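You operate a simulated robot arm through the tools that you are given. There is no shell and no other tool.

Carry out the task below with a simulated two-armed robot. There is one attempt and no reset: what you move stays moved.

## Task
Take the cap off the water bottle and lay it down on the top of the left side table.
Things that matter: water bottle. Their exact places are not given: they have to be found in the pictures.

The check looks at the end state, three seconds after you hand in, the way a careful person would. Anything else that was tipped, shoved, dropped, spilled or broken makes it a failure. Lids that push on must go on centred and level and be pressed home; caps that screw on are set level and turned clockwise until they are tight.

## Robot
Two 7-joint arms with two-finger parallel grippers on one trunk, on a base that moves. Base frame: it is fixed to the floor where the robot stands at the start and does not move with it; the origin is under the middle of the robot, x ahead of it, y to its left, z up. Lengths are in mm, angles in rad, forces in N, time in s.
The left shoulder is at the start at [-82, 119, 851], the right one opposite. With the tool pointing down near the work surface each hand reaches from about 100 to 560 mm from the robot's upright axis, wherever it stands, measured 20 degrees to its own side. Places, roughly: water bottle [3250, -2000, 750]. Payload 3.43 kg a hand.
Tool frame (each hand has its own): the origin (TCP) lies between the finger pads and is the grasp point; the fingertips stand 30 mm ahead of it; z points along the fingers, y is the line along which they close. The gripper opens to 94 mm. The fingers are 28 mm wide and 10 mm thick; the gripper's body (50 by 96 mm) begins 55 mm behind the TCP.
Orientation is told as [roll, pitch, yaw] about the base's x, y, z axes, in that order, counted from this pose: with the fingers straight down and closing along the base's y, the tool's x points along the base's -x, its y along +y and its z along -z.

## Interface
- The arms move only by the tool arm_command. It takes "left_deltas", "right_deltas" or both (then of equal length, played together; a hand with none holds still); each is a list of rows, each a list of 7 numbers: the shift along the tool's x, y, z in mm, then the turn, a rotation vector about the tool's x, y, z in rad, then the opening, from 0 (shut) to 1 (fully open). In form: [[x, y, z, rx, ry, rz, grip], ...]. A call has 1 to 20 rows; each row shifts and turns the commanded pose from where the row before left it, along the tool's axes as they then stand. A row lasts 0.2 s, in which the tool goes at most 50 mm and 0.15 rad; a call with a longer step from one row to the next is refused whole, and so is a gripper value outside its range. A pose out of reach is approached as far as the arm can. The call stops where the force on the tool passes 40 N (or 10 N more than at its start, if that is more) or the arm is blocked; 0.2 s more then pass. Each finger travels about 153 mm/s and halts on what it meets, pressing with about 28 N; the grip force reading is that of the motor and also rises with nothing between the fingers. The clock runs only during rows and for 0.2 s after the last one: add rows that do not move to give the fingers time. The reply holds the time, the measured pose of the TCP, the force on the tool along the base axes, the opening and the grip force, in the units named above and with some noise, with the torque about the TCP (base axes, N m) and any sound that the robot's microphone picked up, and new pictures: "pictures" is both (left out), scene, wrist or none (wrist: the cameras of the hands that moved).
- Cameras (640 x 400 px; columns grow to the right, rows downward): "scene" is now at [41.5, 3.5, 1575.5]; the picture's right is [0.05, -1.00, 0.00], its down [-0.63, -0.03, -0.78] and it looks along [0.78, 0.04, -0.63] (base axes); focal length 292 px, centre (320, 200). "left" rides on the left gripper at [76, -14, -102] in its tool frame; the picture's right is [0.18, 0.98, 0.00], its down [-0.75, 0.14, -0.64] and it looks along [-0.63, 0.12, 0.77] (tool axes); focal length 243 px, centre (320, 200). "right" rides on the right gripper at [76, 14, -102] in its tool frame; the picture's right is [-0.18, 0.98, 0.00], its down [-0.75, -0.14, -0.64] and it looks along [-0.63, -0.12, 0.77] (tool axes); focal length 243 px, centre (320, 200).
- lift_body(by): moves the trunk up (or, below 0, down) by that many mm; the arms and the scene camera ride with it, the base frame stays. It gives what a move gives, with no picture.
- roll_base(legs): drives the robot by 1 to 6 legs, each [ahead, left, turn to the left] in mm, mm and rad, along the robot's own axes; the way and the turn of a leg run together, so that a leg with both is an arc; at most 1500 mm and 3.142 rad a leg. The arms and the cameras ride along, it lands a little off, and it stops where it bumps. It gives what a move gives, and a new picture of the scene camera.
- turn_head(pan, tilt): turns the head with the scene camera to pan (to the left, within 2.496 rad either way) and tilt (down, from -0.506 to 1.204), counted from straight ahead of the robot (the tilt from the chest, where the trunk bows). It gives what a move gives, and a new picture of the scene camera.
- locate(camera, pixels): for up to 12 pixels [column, row] of the newest picture of that camera ("zoom" is the newest enlarged one), the place [x, y, z] in the base frame of the surface seen there, good to about 2 mm. It takes no simulated time.
- close_up(camera, box): a new picture of the part [left, top, right, bottom] of that camera's present view, enlarged. It takes no simulated time.
- sign_off(): hands the job in; it is judged then, once.

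Leave the grippers open and the arms clear of the work at the hand-in unless told otherwise.

The tools are called after ">>>" as a command line: name --argument value ..., lists and objects as JSON in quotes. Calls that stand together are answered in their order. arm_command: Moves the arms, as the interface text tells. Its arguments: {"type":"object","properties":{"left_deltas":{"type":"array","items":{"type":"array","items":{"type":"number"}}},"right_deltas":{"type":"array","items":{"type":"array","items":{"type":"number"}}},"pictures":{"type":"string","enum":["both","scene","wrist","none"]}},"required":[]} The other tools are called the same way: lift_body (by) moves the trunk up or down; roll_base (legs) drives the base; turn_head (pan, tilt) turns the head that bears the scene camera; locate (camera, pixels) gives the place of the surface under pixels of a picture; close_up (camera, box) takes an enlarged picture of a part of a camera's view; sign_off () hands the job in.

At the start:

```text
time: 0.0
left_ee_pos: [329.3, 153.5, 1122.0]
left_orientation: [-0.001, 0.0, 0.0]
left_contact_force: [-0.4, -0.1, -0.1]
left_moment: [0.02, 0.02, -0.03]
left_width: 94.0
left_gripper_force: 0.0
right_ee_pos: [271.9, -119.8, 1195.8]
right_orientation: [0.001, 0.001, -0.001]
right_contact_force: [-0.5, 0.3, 0.2]
right_moment: [0.03, -0.03, 0.02]
right_width: 94.1
right_gripper_force: 0.0
trunk travel left (down, up): [-275.0, 60.0]
robot x, y, heading: [-0.9, 4.3, 0.002]
head pan, tilt (commanded): [0.051, 0.681]
```

scene: 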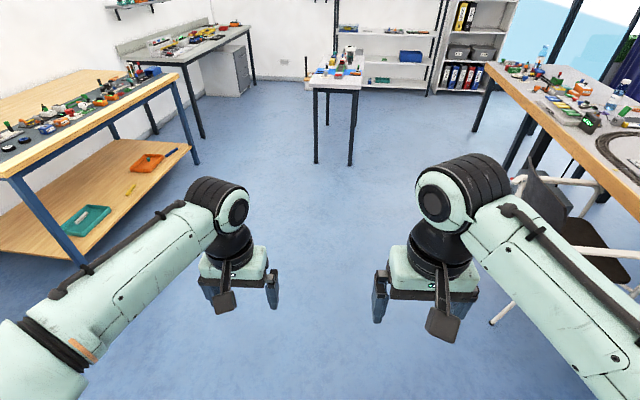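
right: 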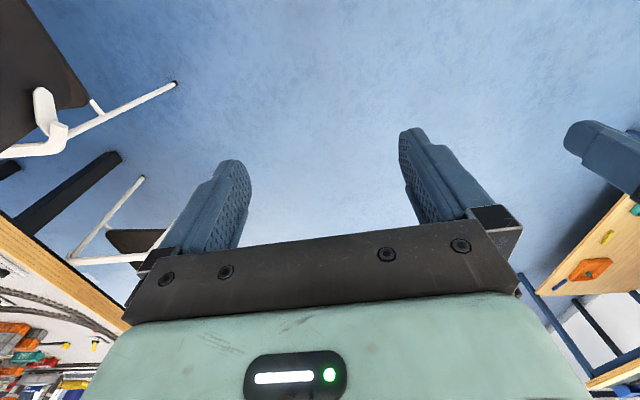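
left: 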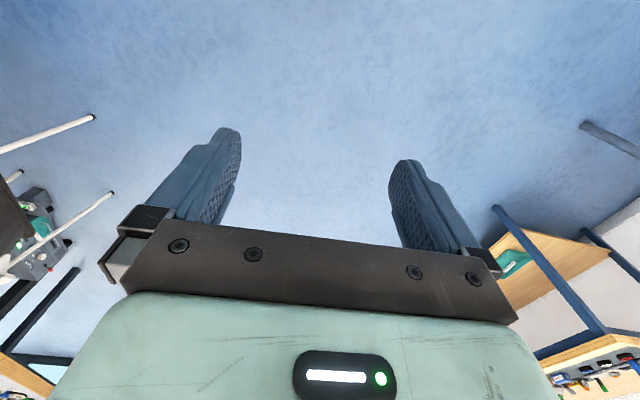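

I'll look closer at the right-hand table (around columns 480-640, rows 30-200) and at the tables further away, to find the bottle and the side tables.

>>> close_up --camera "scene" --box '[460, 20, 640, 132]'

>>> close_up --camera "scene" --box '[280, 20, 460, 132]'

>>> close_up --camera "scene" --box '[0, 0, 280, 175]'

```text
3.56 times, centred on (550, 76) of scene
```

zoom: 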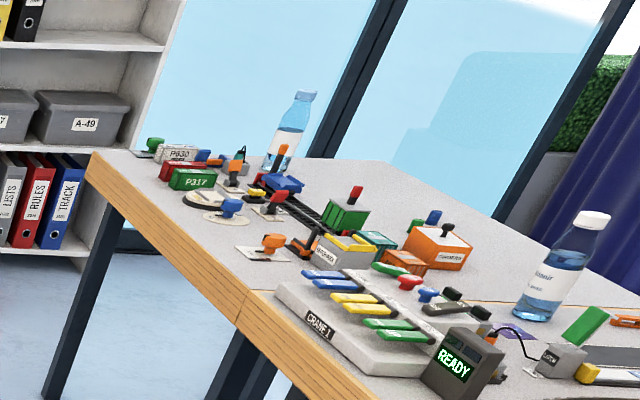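

```text
3.56 times, centred on (370, 76) of scene
```

zoom: 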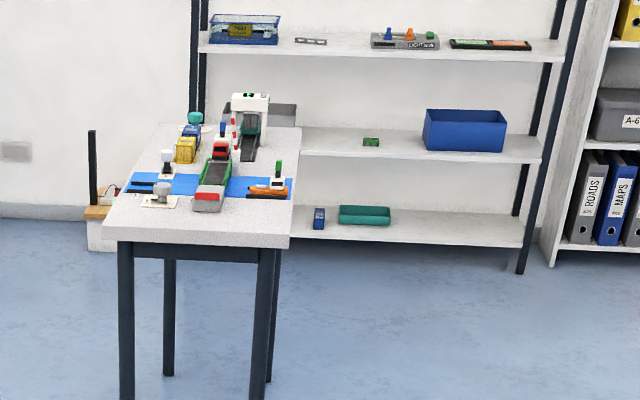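

```text
2.29 times, centred on (140, 88) of scene
```

zoom: 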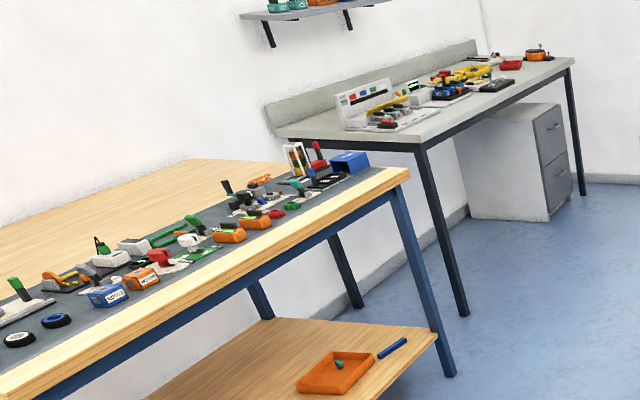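

Two bottles show on the right-hand table: one at the far end (no white cap visible), one nearer with a white cap. I'll take a zoom again and locate both.

>>> close_up --camera "scene" --box '[460, 20, 640, 132]'

>>> locate --camera "zoom" --pixels '[[290, 150], [302, 97], [558, 265], [590, 219], [90, 160], [250, 290], [400, 170], [545, 310]]'

>>> locate --camera "scene" --pixels '[[60, 140], [185, 70], [120, 90], [330, 84], [185, 50], [240, 30], [480, 75], [620, 190], [35, 75], [150, 50]]'

```text
3.56 times, centred on (550, 76) of scene
```

zoom: 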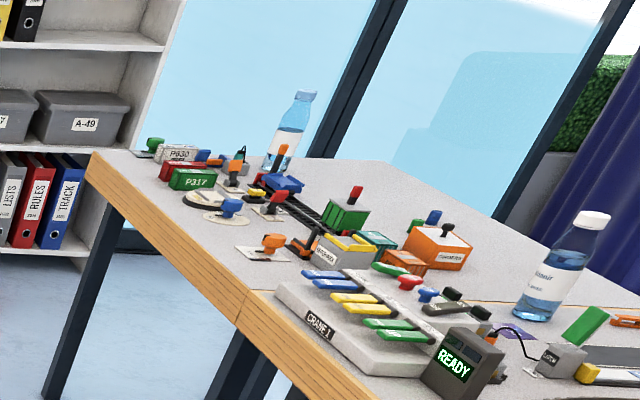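

```text
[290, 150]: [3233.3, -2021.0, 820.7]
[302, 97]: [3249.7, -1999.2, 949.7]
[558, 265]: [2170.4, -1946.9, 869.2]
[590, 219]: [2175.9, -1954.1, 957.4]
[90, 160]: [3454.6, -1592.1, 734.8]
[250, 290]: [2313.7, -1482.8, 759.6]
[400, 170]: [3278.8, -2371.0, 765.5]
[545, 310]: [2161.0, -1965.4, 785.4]
```

```text
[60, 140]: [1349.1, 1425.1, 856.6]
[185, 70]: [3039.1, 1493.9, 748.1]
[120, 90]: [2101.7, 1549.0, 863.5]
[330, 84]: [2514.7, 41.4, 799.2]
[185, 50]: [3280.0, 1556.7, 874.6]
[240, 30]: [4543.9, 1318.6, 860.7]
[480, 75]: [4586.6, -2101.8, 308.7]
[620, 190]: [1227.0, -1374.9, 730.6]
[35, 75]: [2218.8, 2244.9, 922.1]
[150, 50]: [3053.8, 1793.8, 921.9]
```

The far bottle, at about [3250, -2000], matches the given place; the nearer white-capped one at [2170, -1950] is a look-alike. Now I look around the room for what "left side table" might be.

>>> turn_head --pan 1.2 --tilt 0.45

>>> turn_head --pan 2.4 --tilt 0.45

>>> turn_head --pan -2.4 --tilt 0.45

>>> turn_head --pan -1.2 --tilt 0.45

>>> turn_head --pan 0.0 --tilt 0.35

```text
time: 1.4
left_ee_pos: [328.1, 152.8, 1121.6]
left_orientation: [0.001, 0.0, 0.0]
left_contact_force: [0.1, 0.9, 0.3]
left_moment: [-0.01, 0.01, 0.02]
left_width: 94.0
left_gripper_force: 0.1
right_ee_pos: [271.7, -119.6, 1196.4]
right_orientation: [-0.002, -0.002, 0.0]
right_contact_force: [0.1, 0.4, 0.8]
right_moment: [-0.01, 0.05, -0.02]
right_width: 93.9
right_gripper_force: 0.1
trunk travel left (down, up): [-275.0, 60.0]
robot x, y, heading: [0.8, -0.1, 0.007]
head pan, tilt (commanded): [1.201, 0.45]
```

scene: 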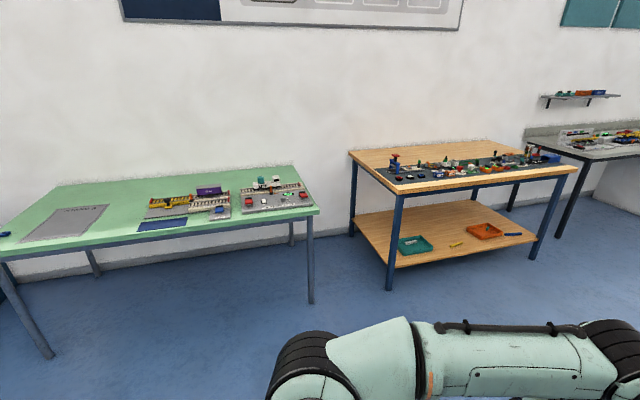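

```text
time: 2.8
left_ee_pos: [329.1, 154.4, 1121.6]
left_orientation: [0.0, 0.0, 0.0]
left_contact_force: [1.1, -0.3, 0.3]
left_moment: [0.01, 0.04, 0.03]
left_width: 94.1
left_gripper_force: 0.1
right_ee_pos: [272.1, -119.2, 1196.0]
right_orientation: [0.0, 0.0, -0.001]
right_contact_force: [-0.3, 0.1, 0.4]
right_moment: [0.02, -0.04, -0.06]
right_width: 94.0
right_gripper_force: 0.1
trunk travel left (down, up): [-275.0, 60.0]
robot x, y, heading: [0.7, 0.1, 0.001]
head pan, tilt (commanded): [2.4, 0.45]
```

scene: 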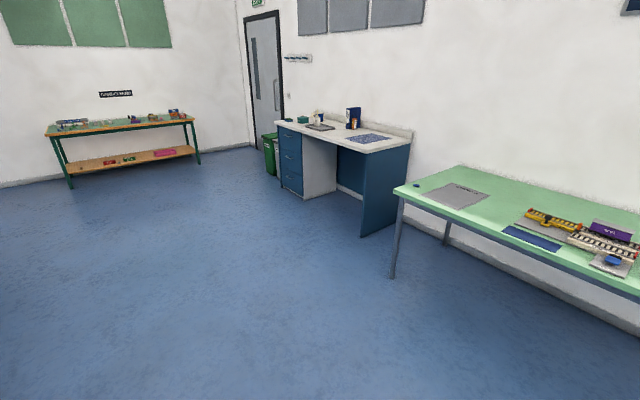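

```text
time: 6.6
left_ee_pos: [330.3, 153.3, 1121.8]
left_orientation: [-0.001, 0.001, 0.0]
left_contact_force: [-0.4, 0.2, 0.1]
left_moment: [0.0, 0.01, -0.05]
left_width: 94.3
left_gripper_force: 0.1
right_ee_pos: [272.3, -118.7, 1196.0]
right_orientation: [0.0, 0.001, 0.001]
right_contact_force: [0.4, 0.7, -0.8]
right_moment: [-0.02, -0.03, -0.01]
right_width: 93.9
right_gripper_force: 0.1
trunk travel left (down, up): [-275.0, 60.0]
robot x, y, heading: [1.4, 0.1, -0.002]
head pan, tilt (commanded): [-2.4, 0.45]
```

scene: 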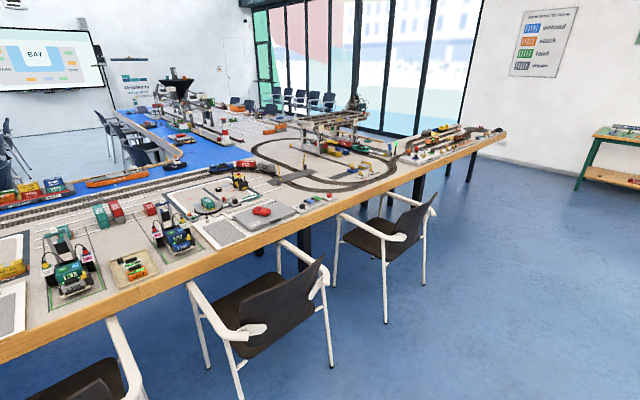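

```text
time: 8.0
left_ee_pos: [330.3, 153.5, 1121.1]
left_orientation: [-0.002, 0.0, 0.001]
left_contact_force: [0.4, 0.6, 0.3]
left_moment: [0.02, -0.01, 0.01]
left_width: 94.2
left_gripper_force: 0.1
right_ee_pos: [271.7, -119.2, 1197.1]
right_orientation: [0.0, -0.001, -0.001]
right_contact_force: [-0.8, 1.0, 0.0]
right_moment: [-0.02, -0.02, 0.01]
right_width: 94.0
right_gripper_force: 0.1
trunk travel left (down, up): [-275.0, 60.0]
robot x, y, heading: [2.0, -3.0, -0.004]
head pan, tilt (commanded): [-1.201, 0.45]
```

scene: 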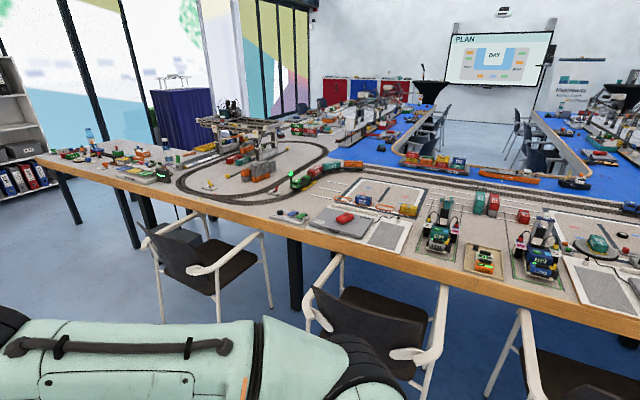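

```text
time: 9.4
left_ee_pos: [328.7, 153.4, 1120.6]
left_orientation: [0.0, 0.0, -0.001]
left_contact_force: [0.3, -1.2, 0.3]
left_moment: [-0.05, 0.0, -0.01]
left_width: 94.1
left_gripper_force: 0.0
right_ee_pos: [271.4, -121.4, 1196.1]
right_orientation: [0.0, -0.001, 0.0]
right_contact_force: [0.4, -0.1, 0.2]
right_moment: [-0.01, 0.01, 0.01]
right_width: 94.0
right_gripper_force: 0.1
trunk travel left (down, up): [-275.0, 60.0]
robot x, y, heading: [0.4, -0.3, -0.001]
head pan, tilt (commanded): [0.0, 0.351]
```

scene: 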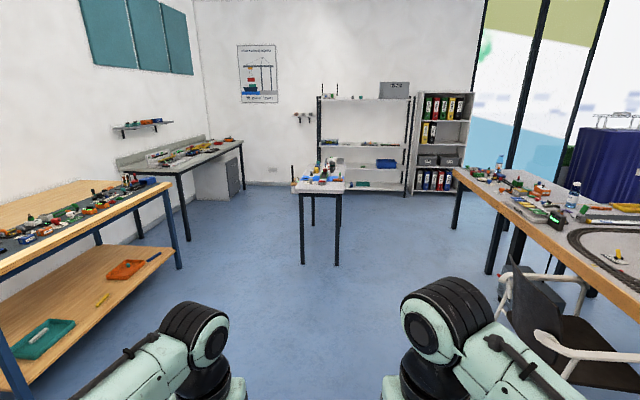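

The room has several tables, so I need to find out which is the "left side table". I'll zoom in on the plan screen and the signs.

>>> turn_head --pan -1.4 --tilt 0.3

>>> close_up --camera "scene" --box '[360, 0, 560, 125]'

>>> close_up --camera "scene" --box '[0, 60, 320, 260]'

>>> close_up --camera "scene" --box '[320, 60, 640, 260]'

```text
time: 10.9
left_ee_pos: [329.5, 153.4, 1121.4]
left_orientation: [0.001, 0.001, 0.0]
left_contact_force: [-0.2, 0.1, -0.1]
left_moment: [0.01, -0.02, -0.01]
left_width: 93.9
left_gripper_force: 0.0
right_ee_pos: [272.5, -118.6, 1196.0]
right_orientation: [0.0, 0.003, -0.001]
right_contact_force: [1.0, -0.1, 0.4]
right_moment: [0.02, -0.03, 0.01]
right_width: 94.2
right_gripper_force: 0.0
trunk travel left (down, up): [-275.0, 60.0]
robot x, y, heading: [-0.5, -1.0, -0.003]
head pan, tilt (commanded): [-1.4, 0.3]
```

scene: 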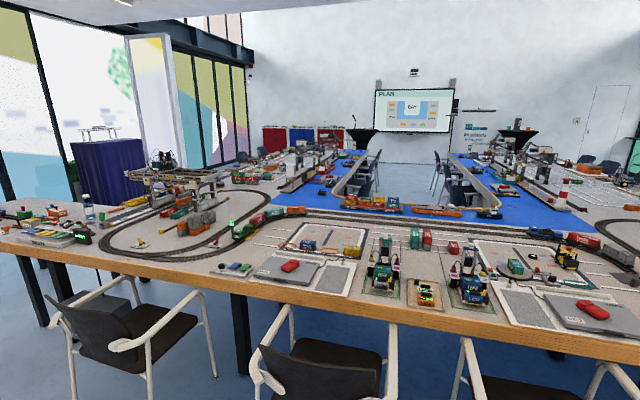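

```text
3.20 times, centred on (460, 62) of scene
```

zoom: 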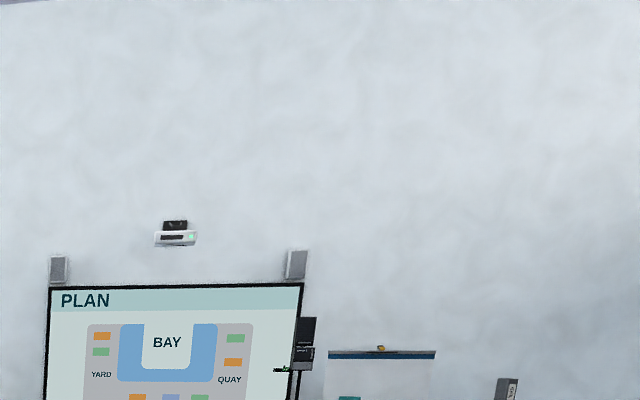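

```text
2.00 times, centred on (160, 160) of scene
```

zoom: 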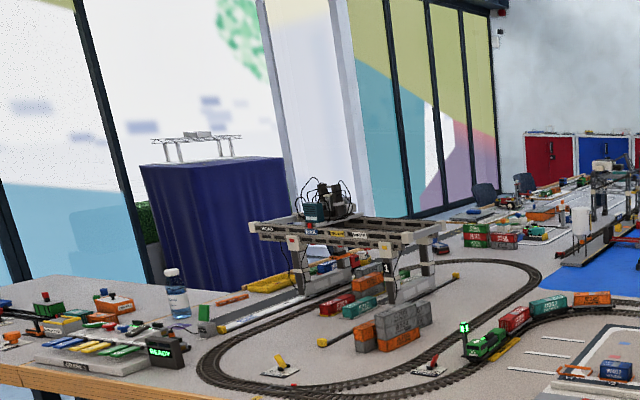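

```text
2.00 times, centred on (480, 160) of scene
```

zoom: 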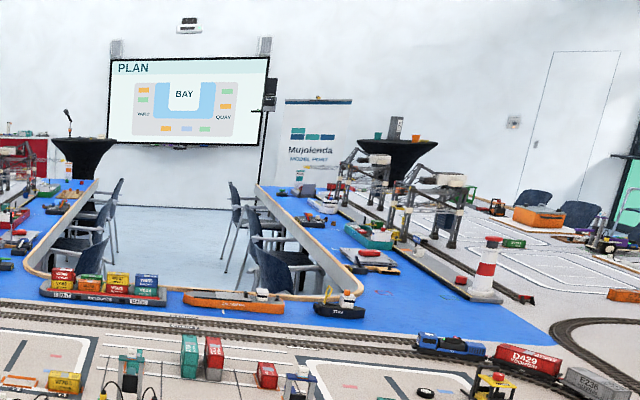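

The plan on the screen shows a U of tables seen facing the screen (facing -y), with its left side toward +x, where the given bottle stands. I'll look ahead and to the right again and locate the obstacles (chairs, small table, table edges) before I drive over.

>>> turn_head --pan -0.5 --tilt 0.5

```text
time: 12.1
left_ee_pos: [329.7, 153.2, 1120.2]
left_orientation: [0.0, 0.0, -0.001]
left_contact_force: [-0.4, 0.2, 0.7]
left_moment: [0.0, -0.02, 0.02]
left_width: 93.7
left_gripper_force: 0.0
right_ee_pos: [271.7, -120.1, 1195.7]
right_orientation: [0.002, -0.001, 0.0]
right_contact_force: [0.0, 1.2, -0.7]
right_moment: [0.03, -0.01, 0.0]
right_width: 94.0
right_gripper_force: 0.0
trunk travel left (down, up): [-275.0, 60.0]
robot x, y, heading: [-2.5, -1.1, 0.003]
head pan, tilt (commanded): [-0.499, 0.499]
```

scene: 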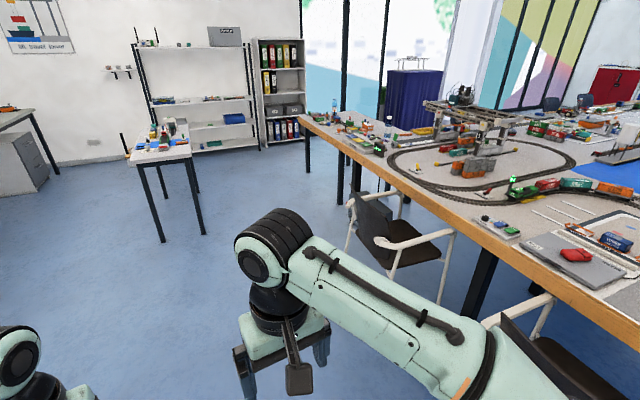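

>>> locate --camera "scene" --pixels '[[130, 160], [195, 157], [162, 242], [203, 233], [298, 118], [308, 172], [340, 203], [355, 195], [346, 262], [383, 250], [270, 145], [385, 175]]'

>>> close_up --camera "scene" --box '[240, 70, 480, 220]'

```text
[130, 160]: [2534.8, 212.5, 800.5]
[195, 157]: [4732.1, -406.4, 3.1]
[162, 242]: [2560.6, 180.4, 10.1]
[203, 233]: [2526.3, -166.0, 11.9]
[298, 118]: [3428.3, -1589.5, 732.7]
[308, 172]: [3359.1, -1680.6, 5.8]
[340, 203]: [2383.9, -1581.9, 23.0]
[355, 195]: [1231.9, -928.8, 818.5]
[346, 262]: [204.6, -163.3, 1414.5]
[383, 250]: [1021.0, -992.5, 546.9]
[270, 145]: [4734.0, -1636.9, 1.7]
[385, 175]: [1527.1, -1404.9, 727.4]
```

```text
2.67 times, centred on (360, 145) of scene
```

zoom: 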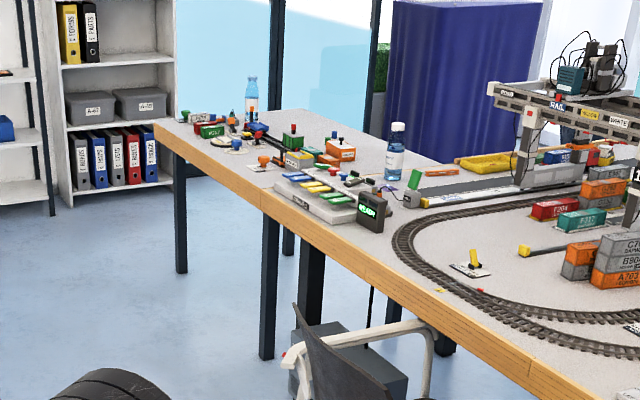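

I'll also check the other end of the U for a matching end table, to be sure about the naming.

>>> turn_head --pan -2.2 --tilt 0.4

>>> close_up --camera "scene" --box '[320, 60, 640, 260]'

>>> locate --camera "scene" --pixels '[[585, 150], [400, 205], [500, 155], [200, 270], [440, 180], [300, 235]]'

```text
time: 13.8
left_ee_pos: [329.4, 152.3, 1121.2]
left_orientation: [0.0, -0.001, 0.001]
left_contact_force: [-0.4, -0.4, 0.6]
left_moment: [0.01, -0.02, 0.01]
left_width: 94.0
left_gripper_force: 0.1
right_ee_pos: [272.8, -119.1, 1195.6]
right_orientation: [0.0, 0.0, 0.002]
right_contact_force: [0.6, -0.9, -0.5]
right_moment: [0.01, 0.0, -0.03]
right_width: 93.8
right_gripper_force: 0.1
trunk travel left (down, up): [-275.0, 60.0]
robot x, y, heading: [-3.1, 0.5, -0.002]
head pan, tilt (commanded): [-2.201, 0.4]
```

scene: 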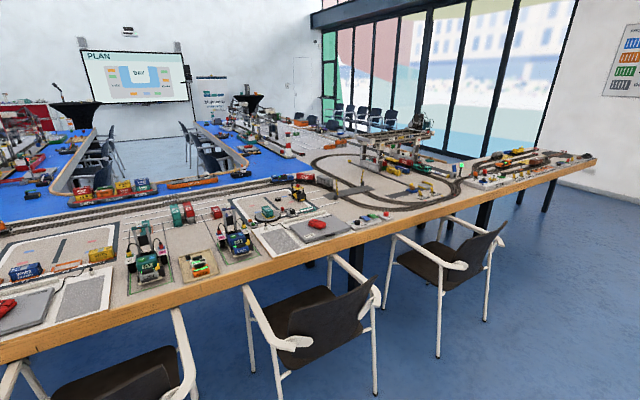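

```text
2.00 times, centred on (480, 160) of scene
```

zoom: 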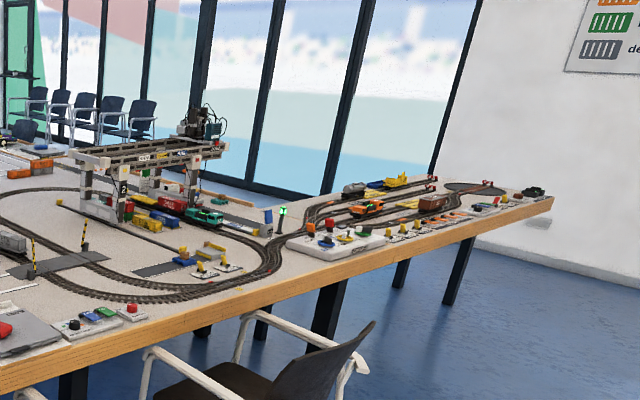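

```text
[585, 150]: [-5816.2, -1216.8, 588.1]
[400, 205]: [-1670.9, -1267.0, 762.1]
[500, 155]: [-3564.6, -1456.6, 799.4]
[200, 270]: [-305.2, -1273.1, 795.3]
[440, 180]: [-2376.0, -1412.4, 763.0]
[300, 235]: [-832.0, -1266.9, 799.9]
```

There is a matching end table at the other end of the U too. So the bottle stands on the end table at the left of the U (x about 2313 to 3455, y about -1500 to -2400), which I take as the "left side table". I'll drive through the gap between the small table and the long table, toward the table's free end.

>>> turn_head --pan -0.6 --tilt 0.5

>>> roll_base --legs '[[1450, -300, 0], [1050, -550, 0]]'

```text
time: 15.5
left_ee_pos: [328.8, 153.1, 1121.4]
left_orientation: [0.0, 0.001, -0.001]
left_contact_force: [0.8, -0.5, 0.1]
left_moment: [0.04, 0.04, 0.0]
left_width: 94.0
left_gripper_force: 0.1
right_ee_pos: [272.2, -119.8, 1197.0]
right_orientation: [0.0, 0.0, 0.0]
right_contact_force: [-0.7, 0.7, -0.4]
right_moment: [0.01, 0.0, 0.02]
right_width: 93.9
right_gripper_force: 0.1
trunk travel left (down, up): [-275.0, 60.0]
robot x, y, heading: [-3.7, 2.1, -0.0]
head pan, tilt (commanded): [-0.6, 0.499]
```

scene: 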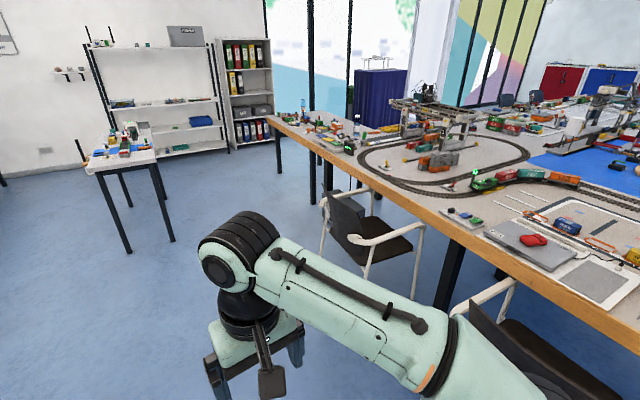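

```text
time: 28.4
left_ee_pos: [2822.6, -719.5, 1120.9]
left_orientation: [-0.001, 0.0, -0.025]
left_contact_force: [-0.2, -0.3, -0.7]
left_moment: [0.03, -0.03, -0.01]
left_width: 94.0
left_gripper_force: 0.2
right_ee_pos: [2759.9, -990.9, 1196.1]
right_orientation: [0.002, 0.001, -0.025]
right_contact_force: [0.0, -0.8, -0.3]
right_moment: [0.0, -0.01, 0.0]
right_width: 94.0
right_gripper_force: 0.1
trunk travel left (down, up): [-275.0, 60.0]
robot x, y, heading: [2487.3, -865.7, -0.027]
head pan, tilt (commanded): [-0.6, 0.499]
```

scene: 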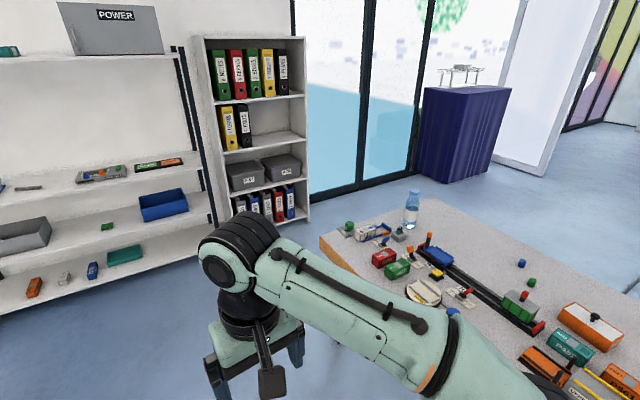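

>>> close_up --camera "scene" --box '[310, 170, 470, 270]'

>>> locate --camera "scene" --pixels '[[410, 218], [410, 228], [413, 192], [322, 238], [440, 200], [310, 222], [260, 222], [435, 182], [500, 170], [350, 228], [365, 235], [620, 260]]'

```text
4.00 times, centred on (390, 220) of scene
```

zoom: 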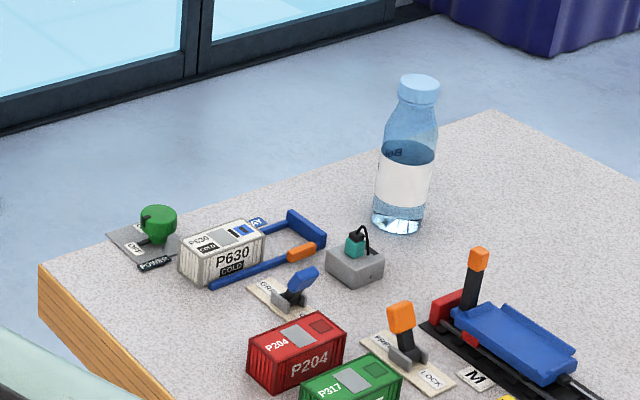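

```text
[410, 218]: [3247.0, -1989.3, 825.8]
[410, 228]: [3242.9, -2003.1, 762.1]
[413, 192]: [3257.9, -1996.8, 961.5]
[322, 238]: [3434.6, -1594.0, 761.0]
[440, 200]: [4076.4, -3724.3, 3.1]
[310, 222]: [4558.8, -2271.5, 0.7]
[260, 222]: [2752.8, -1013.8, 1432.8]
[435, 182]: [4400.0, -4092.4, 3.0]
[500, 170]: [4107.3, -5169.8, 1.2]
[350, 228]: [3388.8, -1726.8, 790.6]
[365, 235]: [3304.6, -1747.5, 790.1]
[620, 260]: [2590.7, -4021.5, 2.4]
```

The bottle stands at (3250, -2003), with its base at z about 762 and a light-blue cap topping out near z 962, close to the free end of the table. I'll drive past the table end, turn to face -x, and slide over until I stand opposite the bottle with a wide margin.

>>> roll_base --legs '[[1470, 0, 0.0], [0, 0, -1.55], [0, 0, -1.55]]'

>>> turn_head --pan 0.5 --tilt 0.6

```text
time: 43.3
left_ee_pos: [3619.1, -1045.6, 1121.5]
left_orientation: [0.001, 0.001, -3.13]
left_contact_force: [0.3, 0.0, 0.4]
left_moment: [0.02, -0.02, 0.02]
left_width: 93.6
left_gripper_force: 0.1
right_ee_pos: [3673.2, -772.1, 1195.7]
right_orientation: [0.001, 0.0, -3.131]
right_contact_force: [-0.4, -0.1, 0.1]
right_moment: [-0.01, 0.01, -0.02]
right_width: 94.1
right_gripper_force: 0.0
trunk travel left (down, up): [-275.0, 60.0]
robot x, y, heading: [3946.1, -891.6, -3.128]
head pan, tilt (commanded): [-0.6, 0.499]
```

scene: 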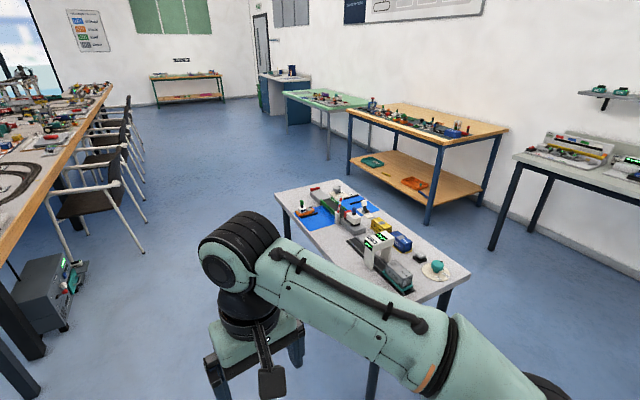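

```text
time: 44.6
left_ee_pos: [3618.1, -1044.9, 1120.5]
left_orientation: [0.0, 0.0, -3.129]
left_contact_force: [-0.2, -0.4, -0.3]
left_moment: [-0.04, -0.01, 0.02]
left_width: 94.1
left_gripper_force: 0.0
right_ee_pos: [3673.6, -771.2, 1195.5]
right_orientation: [0.001, 0.001, -3.131]
right_contact_force: [0.8, -0.5, 0.0]
right_moment: [-0.01, 0.0, -0.02]
right_width: 94.0
right_gripper_force: 0.0
trunk travel left (down, up): [-275.0, 60.0]
robot x, y, heading: [3944.7, -887.6, -3.134]
head pan, tilt (commanded): [0.499, 0.6]
```

scene: 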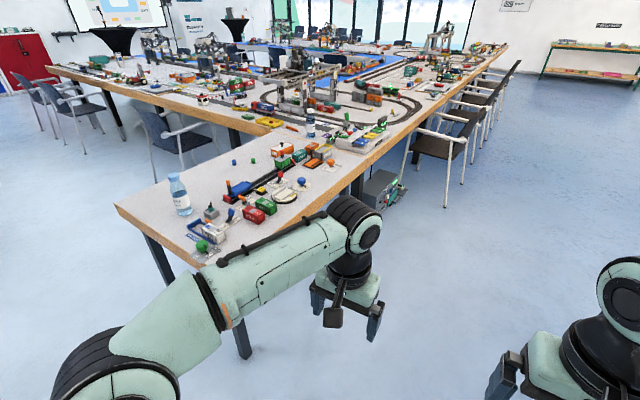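

From here I see the table end from (115, 207) to about (200, 268), with the bottle at (180, 195) close to it. I'll locate the edge and the legs.

>>> locate --camera "scene" --pixels '[[117, 205], [150, 229], [190, 258], [175, 180], [183, 213], [205, 244], [212, 212], [195, 231], [172, 285], [243, 355], [160, 178], [250, 140]]'

>>> close_up --camera "scene" --box '[100, 130, 340, 280]'

```text
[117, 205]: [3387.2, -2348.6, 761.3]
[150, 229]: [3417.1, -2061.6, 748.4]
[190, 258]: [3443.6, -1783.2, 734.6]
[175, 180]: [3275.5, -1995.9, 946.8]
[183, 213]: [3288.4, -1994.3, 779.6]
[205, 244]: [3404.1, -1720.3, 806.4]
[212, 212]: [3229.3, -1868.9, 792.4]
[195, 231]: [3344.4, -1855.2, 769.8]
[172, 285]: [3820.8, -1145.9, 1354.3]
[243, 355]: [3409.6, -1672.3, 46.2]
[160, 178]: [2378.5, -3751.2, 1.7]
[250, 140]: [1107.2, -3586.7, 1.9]
```

```text
2.67 times, centred on (220, 205) of scene
```

zoom: 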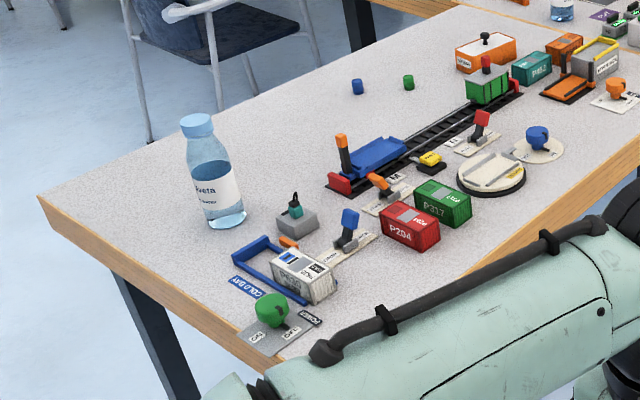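

The end edge at the bottle lies at x about 3420, and the area to the left of the bottle (y -2050 to -2350) is empty. I'll slide left, toward -y, until I stand opposite the bottle, keeping a distance.

>>> roll_base --legs '[[0, 1115, -0.008]]'

>>> turn_head --pan 0.0 --tilt 0.75

```text
time: 54.8
left_ee_pos: [3618.6, -2171.1, 1120.7]
left_orientation: [0.001, 0.0, 3.132]
left_contact_force: [-0.2, 0.3, 0.3]
left_moment: [0.01, 0.02, 0.01]
left_width: 94.2
left_gripper_force: 0.0
right_ee_pos: [3677.2, -1899.1, 1196.6]
right_orientation: [0.001, -0.001, 3.132]
right_contact_force: [0.3, -0.1, 0.9]
right_moment: [0.01, -0.04, 0.03]
right_width: 94.0
right_gripper_force: 0.0
trunk travel left (down, up): [-275.0, 60.0]
robot x, y, heading: [3945.3, -2019.2, 3.129]
head pan, tilt (commanded): [0.499, 0.6]
```

scene: 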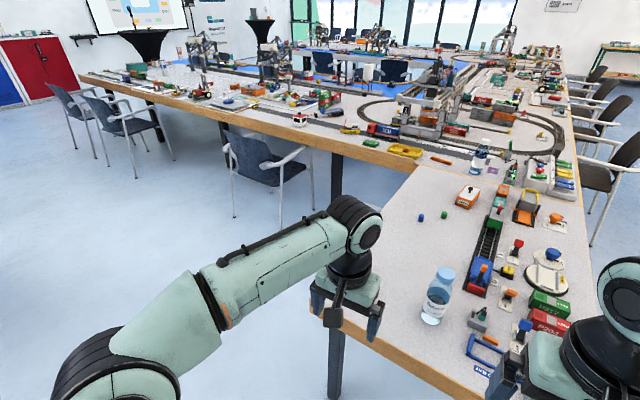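

```text
time: 55.8
left_ee_pos: [3616.7, -2171.8, 1121.5]
left_orientation: [0.002, 0.001, 3.132]
left_contact_force: [-0.8, 0.5, -0.7]
left_moment: [0.01, 0.0, 0.05]
left_width: 93.7
left_gripper_force: 0.1
right_ee_pos: [3677.5, -1899.4, 1195.9]
right_orientation: [-0.001, 0.0, 3.133]
right_contact_force: [-0.1, 0.1, 0.2]
right_moment: [0.0, 0.02, -0.01]
right_width: 94.0
right_gripper_force: 0.0
trunk travel left (down, up): [-275.0, 60.0]
robot x, y, heading: [3951.6, -2020.6, 3.133]
head pan, tilt (commanded): [0.0, 0.75]
```

scene: 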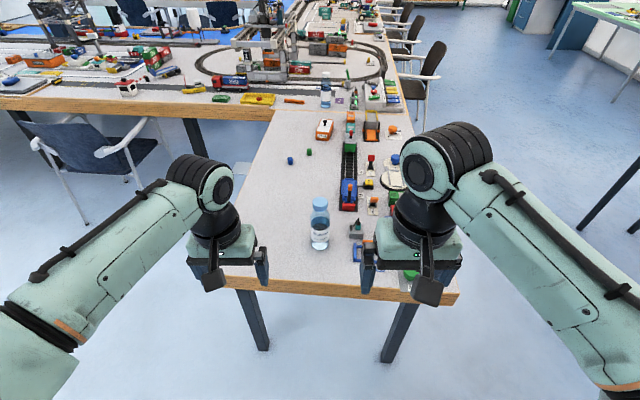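

The bottle is now straight ahead. I'll drive ahead in two short legs while keeping clear of the table end.

>>> roll_base --legs '[[150, 0, 0.008], [80, 0, 0]]'

>>> turn_head --pan 0.0 --tilt 1.0

```text
time: 57.8
left_ee_pos: [3386.6, -2174.8, 1120.7]
left_orientation: [0.001, 0.002, -3.14]
left_contact_force: [-0.8, -0.5, -0.7]
left_moment: [0.02, -0.04, 0.01]
left_width: 93.9
left_gripper_force: 0.1
right_ee_pos: [3443.1, -1902.5, 1195.8]
right_orientation: [0.001, 0.0, -3.139]
right_contact_force: [-0.2, -1.0, -0.5]
right_moment: [-0.04, -0.02, -0.01]
right_width: 93.9
right_gripper_force: 0.2
trunk travel left (down, up): [-275.0, 60.0]
robot x, y, heading: [3714.0, -2020.1, -3.14]
head pan, tilt (commanded): [0.0, 0.75]
```

scene: 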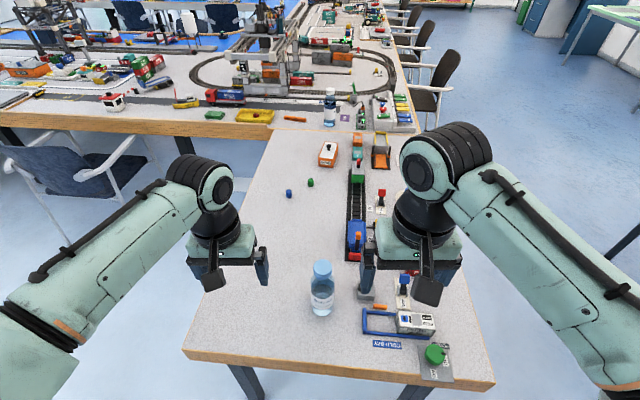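

```text
time: 58.6
left_ee_pos: [3387.7, -2175.8, 1122.5]
left_orientation: [-0.001, 0.001, -3.139]
left_contact_force: [-0.3, -0.2, 0.6]
left_moment: [0.0, 0.01, 0.0]
left_width: 93.9
left_gripper_force: 0.0
right_ee_pos: [3444.6, -1901.2, 1196.6]
right_orientation: [0.0, -0.001, -3.139]
right_contact_force: [-0.8, 0.1, 1.3]
right_moment: [0.01, -0.01, 0.02]
right_width: 93.7
right_gripper_force: 0.0
trunk travel left (down, up): [-275.0, 60.0]
robot x, y, heading: [3712.0, -2019.3, -3.14]
head pan, tilt (commanded): [0.0, 1.0]
```

scene: 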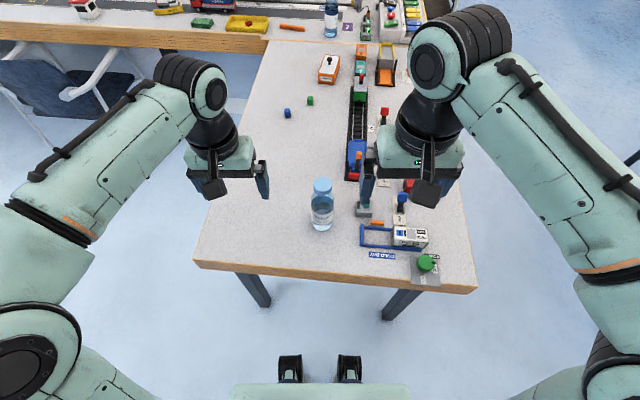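

I'm standing at (3712, -2019) facing the table end, and the bottle is about 460 mm ahead. I'll zoom in on it to measure the cap and body.

>>> close_up --camera "scene" --box '[272, 160, 368, 240]'

```text
5.00 times, centred on (320, 200) of scene
```

zoom: 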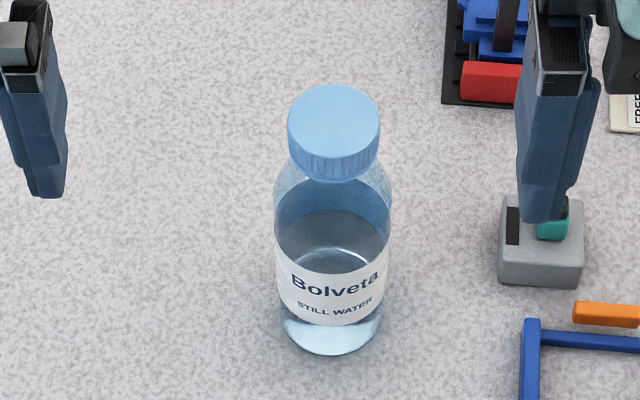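

>>> locate --camera "zoom" --pixels '[[334, 112], [290, 120], [378, 118], [334, 86], [334, 150], [332, 175], [278, 230], [388, 230], [282, 290], [386, 280], [335, 300], [333, 350]]'

>>> locate --camera "zoom" --pixels '[[297, 125], [370, 125], [334, 143], [335, 97], [302, 150], [366, 150], [334, 178], [290, 265], [376, 265], [333, 265], [200, 300], [540, 260]]'

```text
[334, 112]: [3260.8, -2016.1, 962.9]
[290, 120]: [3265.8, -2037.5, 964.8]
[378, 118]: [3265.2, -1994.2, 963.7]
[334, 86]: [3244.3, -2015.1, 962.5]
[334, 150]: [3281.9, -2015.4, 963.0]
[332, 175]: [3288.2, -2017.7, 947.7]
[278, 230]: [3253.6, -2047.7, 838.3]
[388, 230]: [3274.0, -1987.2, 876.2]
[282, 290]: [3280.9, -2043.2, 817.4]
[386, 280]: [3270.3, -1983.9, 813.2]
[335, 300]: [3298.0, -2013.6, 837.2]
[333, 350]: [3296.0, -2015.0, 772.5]
```

```text
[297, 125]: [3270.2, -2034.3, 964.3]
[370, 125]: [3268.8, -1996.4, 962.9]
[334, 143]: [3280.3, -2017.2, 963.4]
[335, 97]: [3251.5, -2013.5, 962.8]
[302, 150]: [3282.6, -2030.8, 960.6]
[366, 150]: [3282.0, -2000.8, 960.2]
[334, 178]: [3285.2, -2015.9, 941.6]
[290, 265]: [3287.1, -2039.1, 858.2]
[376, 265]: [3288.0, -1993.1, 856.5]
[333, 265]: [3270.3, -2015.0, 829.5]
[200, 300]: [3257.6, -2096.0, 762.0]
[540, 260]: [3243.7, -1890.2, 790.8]
```

The cap is about 43 mm across, centred at (3265, -2016), with its top at z 963. The body is about 64 mm across. Plan: the left hand holds the body from the front-left, tilted about 35° down, and the right hand unscrews the cap from above. First I turn the left hand in free air: 0.7 rad to the right, then tilted forward.

>>> arm_command --left_deltas '[[0, 0, 0, 0, 0, 0.14, 1], [0, 0, 0, 0, 0, 0.14, 1], [0, 0, 0, 0, 0, 0.14, 1], [0, 0, 0, 0, 0, 0.14, 1], [0, 0, 0, 0, 0, 0.14, 1], [0, 0, 0, 0, -0.137, 0, 1], [0, 0, 0, 0, -0.137, 0, 1], [0, 0, 0, 0, -0.137, 0, 1], [0, 0, 0, 0, -0.137, 0, 1], [0, 0, 0, 0, -0.137, 0, 1], [0, 0, 0, 0, -0.137, 0, 1], [0, 0, 0, 0, -0.137, 0, 1], [0, 0, 0, 0, 0, 0, 1]]' --pictures "both"

```text
time: 61.4
left_ee_pos: [3386.5, -2175.1, 1120.3]
left_orientation: [-0.001, -0.96, 2.444]
left_contact_force: [-1.2, -0.6, -0.5]
left_moment: [0.04, -0.01, -0.03]
left_width: 94.0
left_gripper_force: 0.0
right_ee_pos: [3444.3, -1901.4, 1196.3]
right_orientation: [-0.001, 0.0, -3.139]
right_contact_force: [-0.6, 0.8, -0.5]
right_moment: [0.06, 0.0, -0.02]
right_width: 94.0
right_gripper_force: 0.0
trunk travel left (down, up): [-275.0, 60.0]
robot x, y, heading: [3712.6, -2019.1, -3.143]
head pan, tilt (commanded): [0.0, 1.0]
```

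scene: 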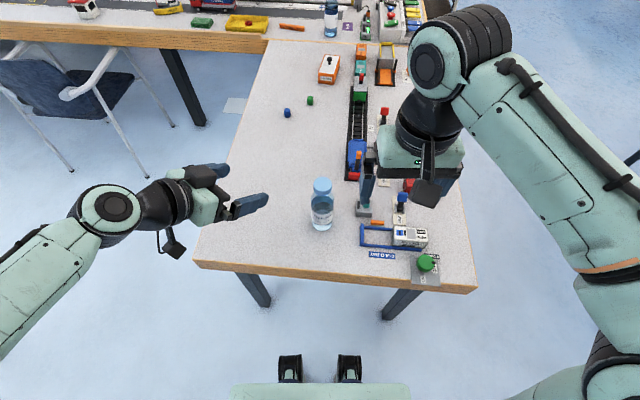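
left: 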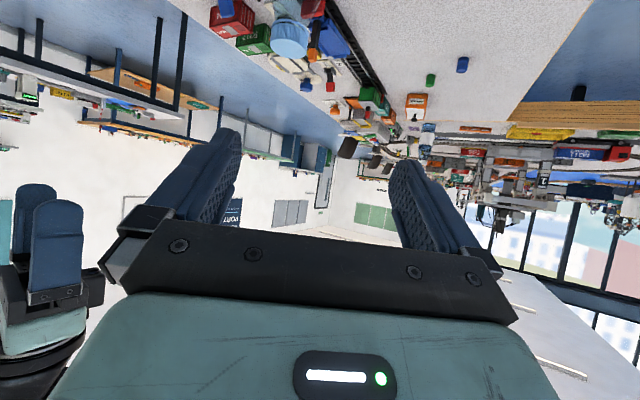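

The left hand turned as planned (pitch -0.96, yaw 2.444). Now I bring it down to a pre-grasp point about 120 mm short of the bottle body, around (3346, -2084, 899).

>>> arm_command --left_deltas '[[21.6, -7.3, 33.4, 0, 0, 0, 1], [21.6, -7.3, 33.4, 0, 0, 0, 1], [21.6, -7.3, 33.4, 0, 0, 0, 1], [21.6, -7.3, 33.4, 0, 0, 0, 1], [21.6, -7.3, 33.4, 0, 0, 0, 1], [21.6, -7.3, 33.4, 0, 0, 0, 1], [0, 0, 0, 0, 0, 0, 1]]' --pictures "both"

```text
time: 63.0
left_ee_pos: [3348.2, -2085.1, 896.0]
left_orientation: [-0.001, -0.96, 2.445]
left_contact_force: [0.4, 0.0, 0.3]
left_moment: [0.05, -0.01, -0.02]
left_width: 94.2
left_gripper_force: 0.1
right_ee_pos: [3444.3, -1902.7, 1196.7]
right_orientation: [0.0, 0.0, -3.138]
right_contact_force: [0.2, -0.2, 0.6]
right_moment: [0.01, 0.0, 0.01]
right_width: 94.0
right_gripper_force: 0.1
trunk travel left (down, up): [-275.0, 60.0]
robot x, y, heading: [3713.7, -2021.4, -3.142]
head pan, tilt (commanded): [0.0, 1.0]
```

scene: 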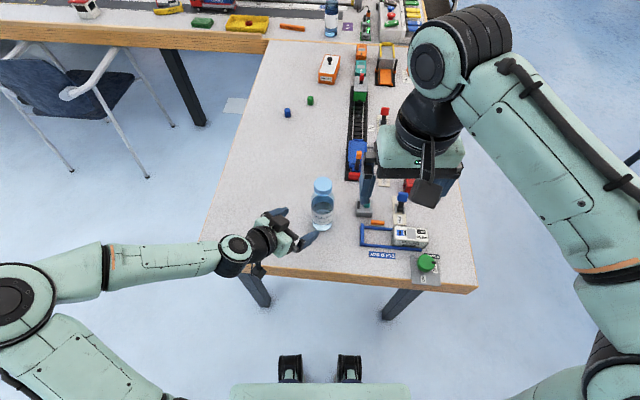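
left: 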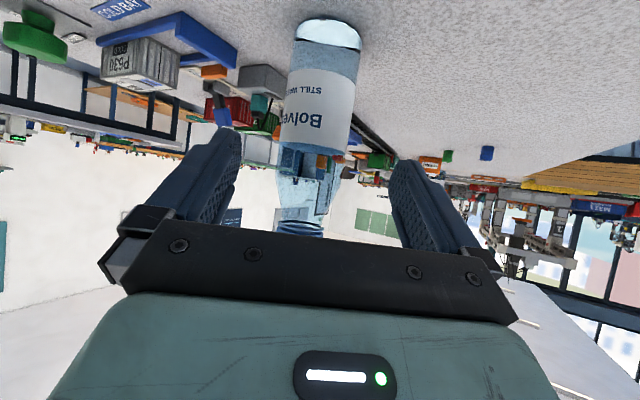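

In the left camera the bottle stands between the fingers (label near (320, 100)). I'll use both cameras to check where the bottle's centre is.

>>> locate --camera "left" --pixels '[[290, 90], [320, 90], [350, 90], [292, 120], [318, 120], [345, 120], [330, 40], [325, 70]]'

>>> close_up --camera "scene" --box '[272, 160, 368, 240]'

>>> locate --camera "zoom" --pixels '[[334, 87], [334, 150], [292, 118], [377, 118], [335, 300], [333, 350]]'

```text
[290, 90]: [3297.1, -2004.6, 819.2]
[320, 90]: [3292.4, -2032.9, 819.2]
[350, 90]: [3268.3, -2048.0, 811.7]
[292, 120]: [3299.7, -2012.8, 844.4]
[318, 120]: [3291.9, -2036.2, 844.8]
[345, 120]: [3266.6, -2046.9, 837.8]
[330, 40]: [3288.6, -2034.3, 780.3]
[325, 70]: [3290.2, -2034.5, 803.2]
```

```text
5.00 times, centred on (320, 200) of scene
```

zoom: 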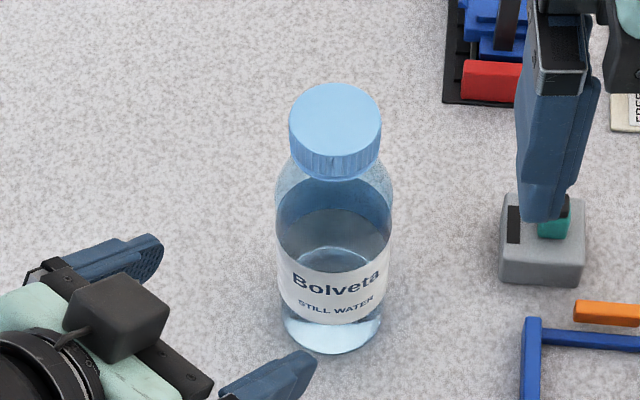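

```text
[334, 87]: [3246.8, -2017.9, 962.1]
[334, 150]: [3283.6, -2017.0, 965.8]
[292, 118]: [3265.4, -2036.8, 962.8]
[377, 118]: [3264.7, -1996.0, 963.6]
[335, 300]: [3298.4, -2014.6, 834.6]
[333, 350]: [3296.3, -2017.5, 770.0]
```

I'll check what the black block next to the left gripper is, at zoom (120, 315), because it matters for clearance to the table and the bottle.

>>> close_up --camera "scene" --box '[210, 180, 338, 280]'

>>> locate --camera "zoom" --pixels '[[375, 175], [250, 370], [230, 200], [480, 230], [410, 140], [330, 170], [180, 210]]'

```text
4.00 times, centred on (274, 230) of scene
```

zoom: 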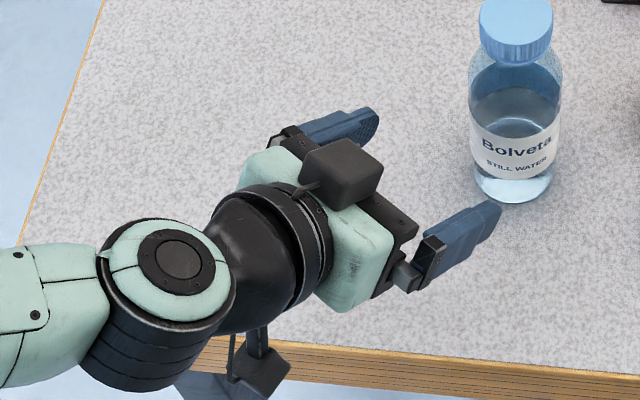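

```text
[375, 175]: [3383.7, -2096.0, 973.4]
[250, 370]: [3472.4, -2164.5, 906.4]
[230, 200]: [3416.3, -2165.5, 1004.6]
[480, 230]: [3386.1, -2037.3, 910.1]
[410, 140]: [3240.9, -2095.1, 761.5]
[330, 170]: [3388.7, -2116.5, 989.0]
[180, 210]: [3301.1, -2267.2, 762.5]
```

There's a second block on the top side of the left gripper, at about tool [-46, 0, -83]. To keep it away from the bottle's neck I flatten the tilt to about 27° below horizontal, go down to z 825, and move halfway in.

>>> arm_command --left_deltas '[[0, 0, 0, 0, -0.131, 0, 1], [21.4, 0, 11.2, 0, 0, 0, 1], [21.4, 0, 11.2, 0, 0, 0, 1], [21.4, 0, 11.2, 0, 0, 0, 1], [-11.6, 0, 22.2, 0, 0, 0, 1], [-11.6, 0, 22.2, 0, 0, 0, 1], [0, 0, 0, 0, 0, 0, 1]]' --pictures "both"

>>> close_up --camera "scene" --box '[240, 160, 368, 240]'

```text
time: 64.6
left_ee_pos: [3307.8, -2049.5, 825.3]
left_orientation: [0.001, -1.092, 2.441]
left_contact_force: [-0.1, 0.3, -1.1]
left_moment: [0.01, 0.02, -0.02]
left_width: 94.0
left_gripper_force: 0.1
right_ee_pos: [3442.8, -1901.6, 1196.0]
right_orientation: [0.0, -0.001, -3.139]
right_contact_force: [0.3, 0.4, -0.6]
right_moment: [0.01, 0.01, 0.01]
right_width: 94.2
right_gripper_force: 0.1
trunk travel left (down, up): [-275.0, 60.0]
robot x, y, heading: [3716.8, -2018.5, -3.141]
head pan, tilt (commanded): [0.0, 1.0]
```

scene: 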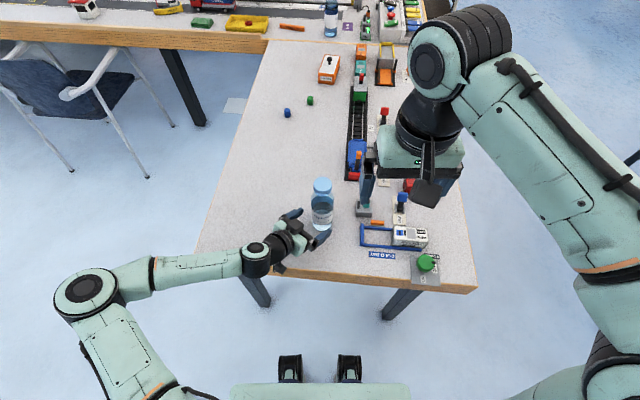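
left: 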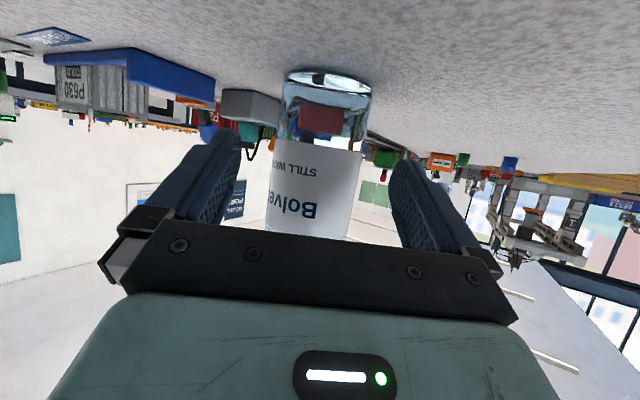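

```text
5.00 times, centred on (304, 200) of scene
```

zoom: 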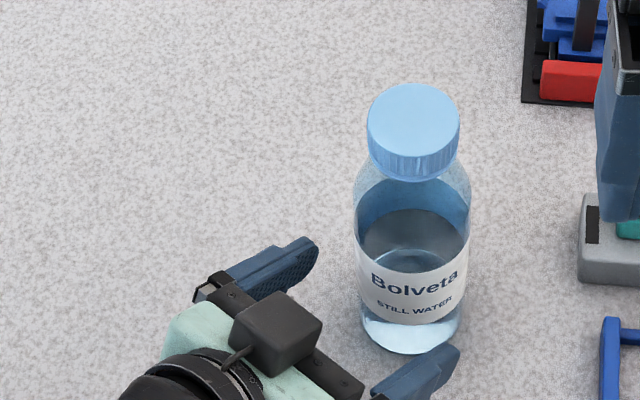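

The bottle sits between the open fingers. I'll check its centre once more from the left camera before moving in.

>>> locate --camera "left" --pixels '[[280, 160], [300, 160], [320, 160], [340, 160], [355, 160], [275, 200], [315, 200], [345, 200]]'

```text
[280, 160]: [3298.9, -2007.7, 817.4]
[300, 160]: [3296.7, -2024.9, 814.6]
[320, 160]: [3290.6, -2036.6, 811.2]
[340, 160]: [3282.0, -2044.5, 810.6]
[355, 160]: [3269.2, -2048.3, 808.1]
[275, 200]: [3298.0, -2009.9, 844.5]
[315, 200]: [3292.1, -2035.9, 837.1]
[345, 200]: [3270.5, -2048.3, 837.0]
```

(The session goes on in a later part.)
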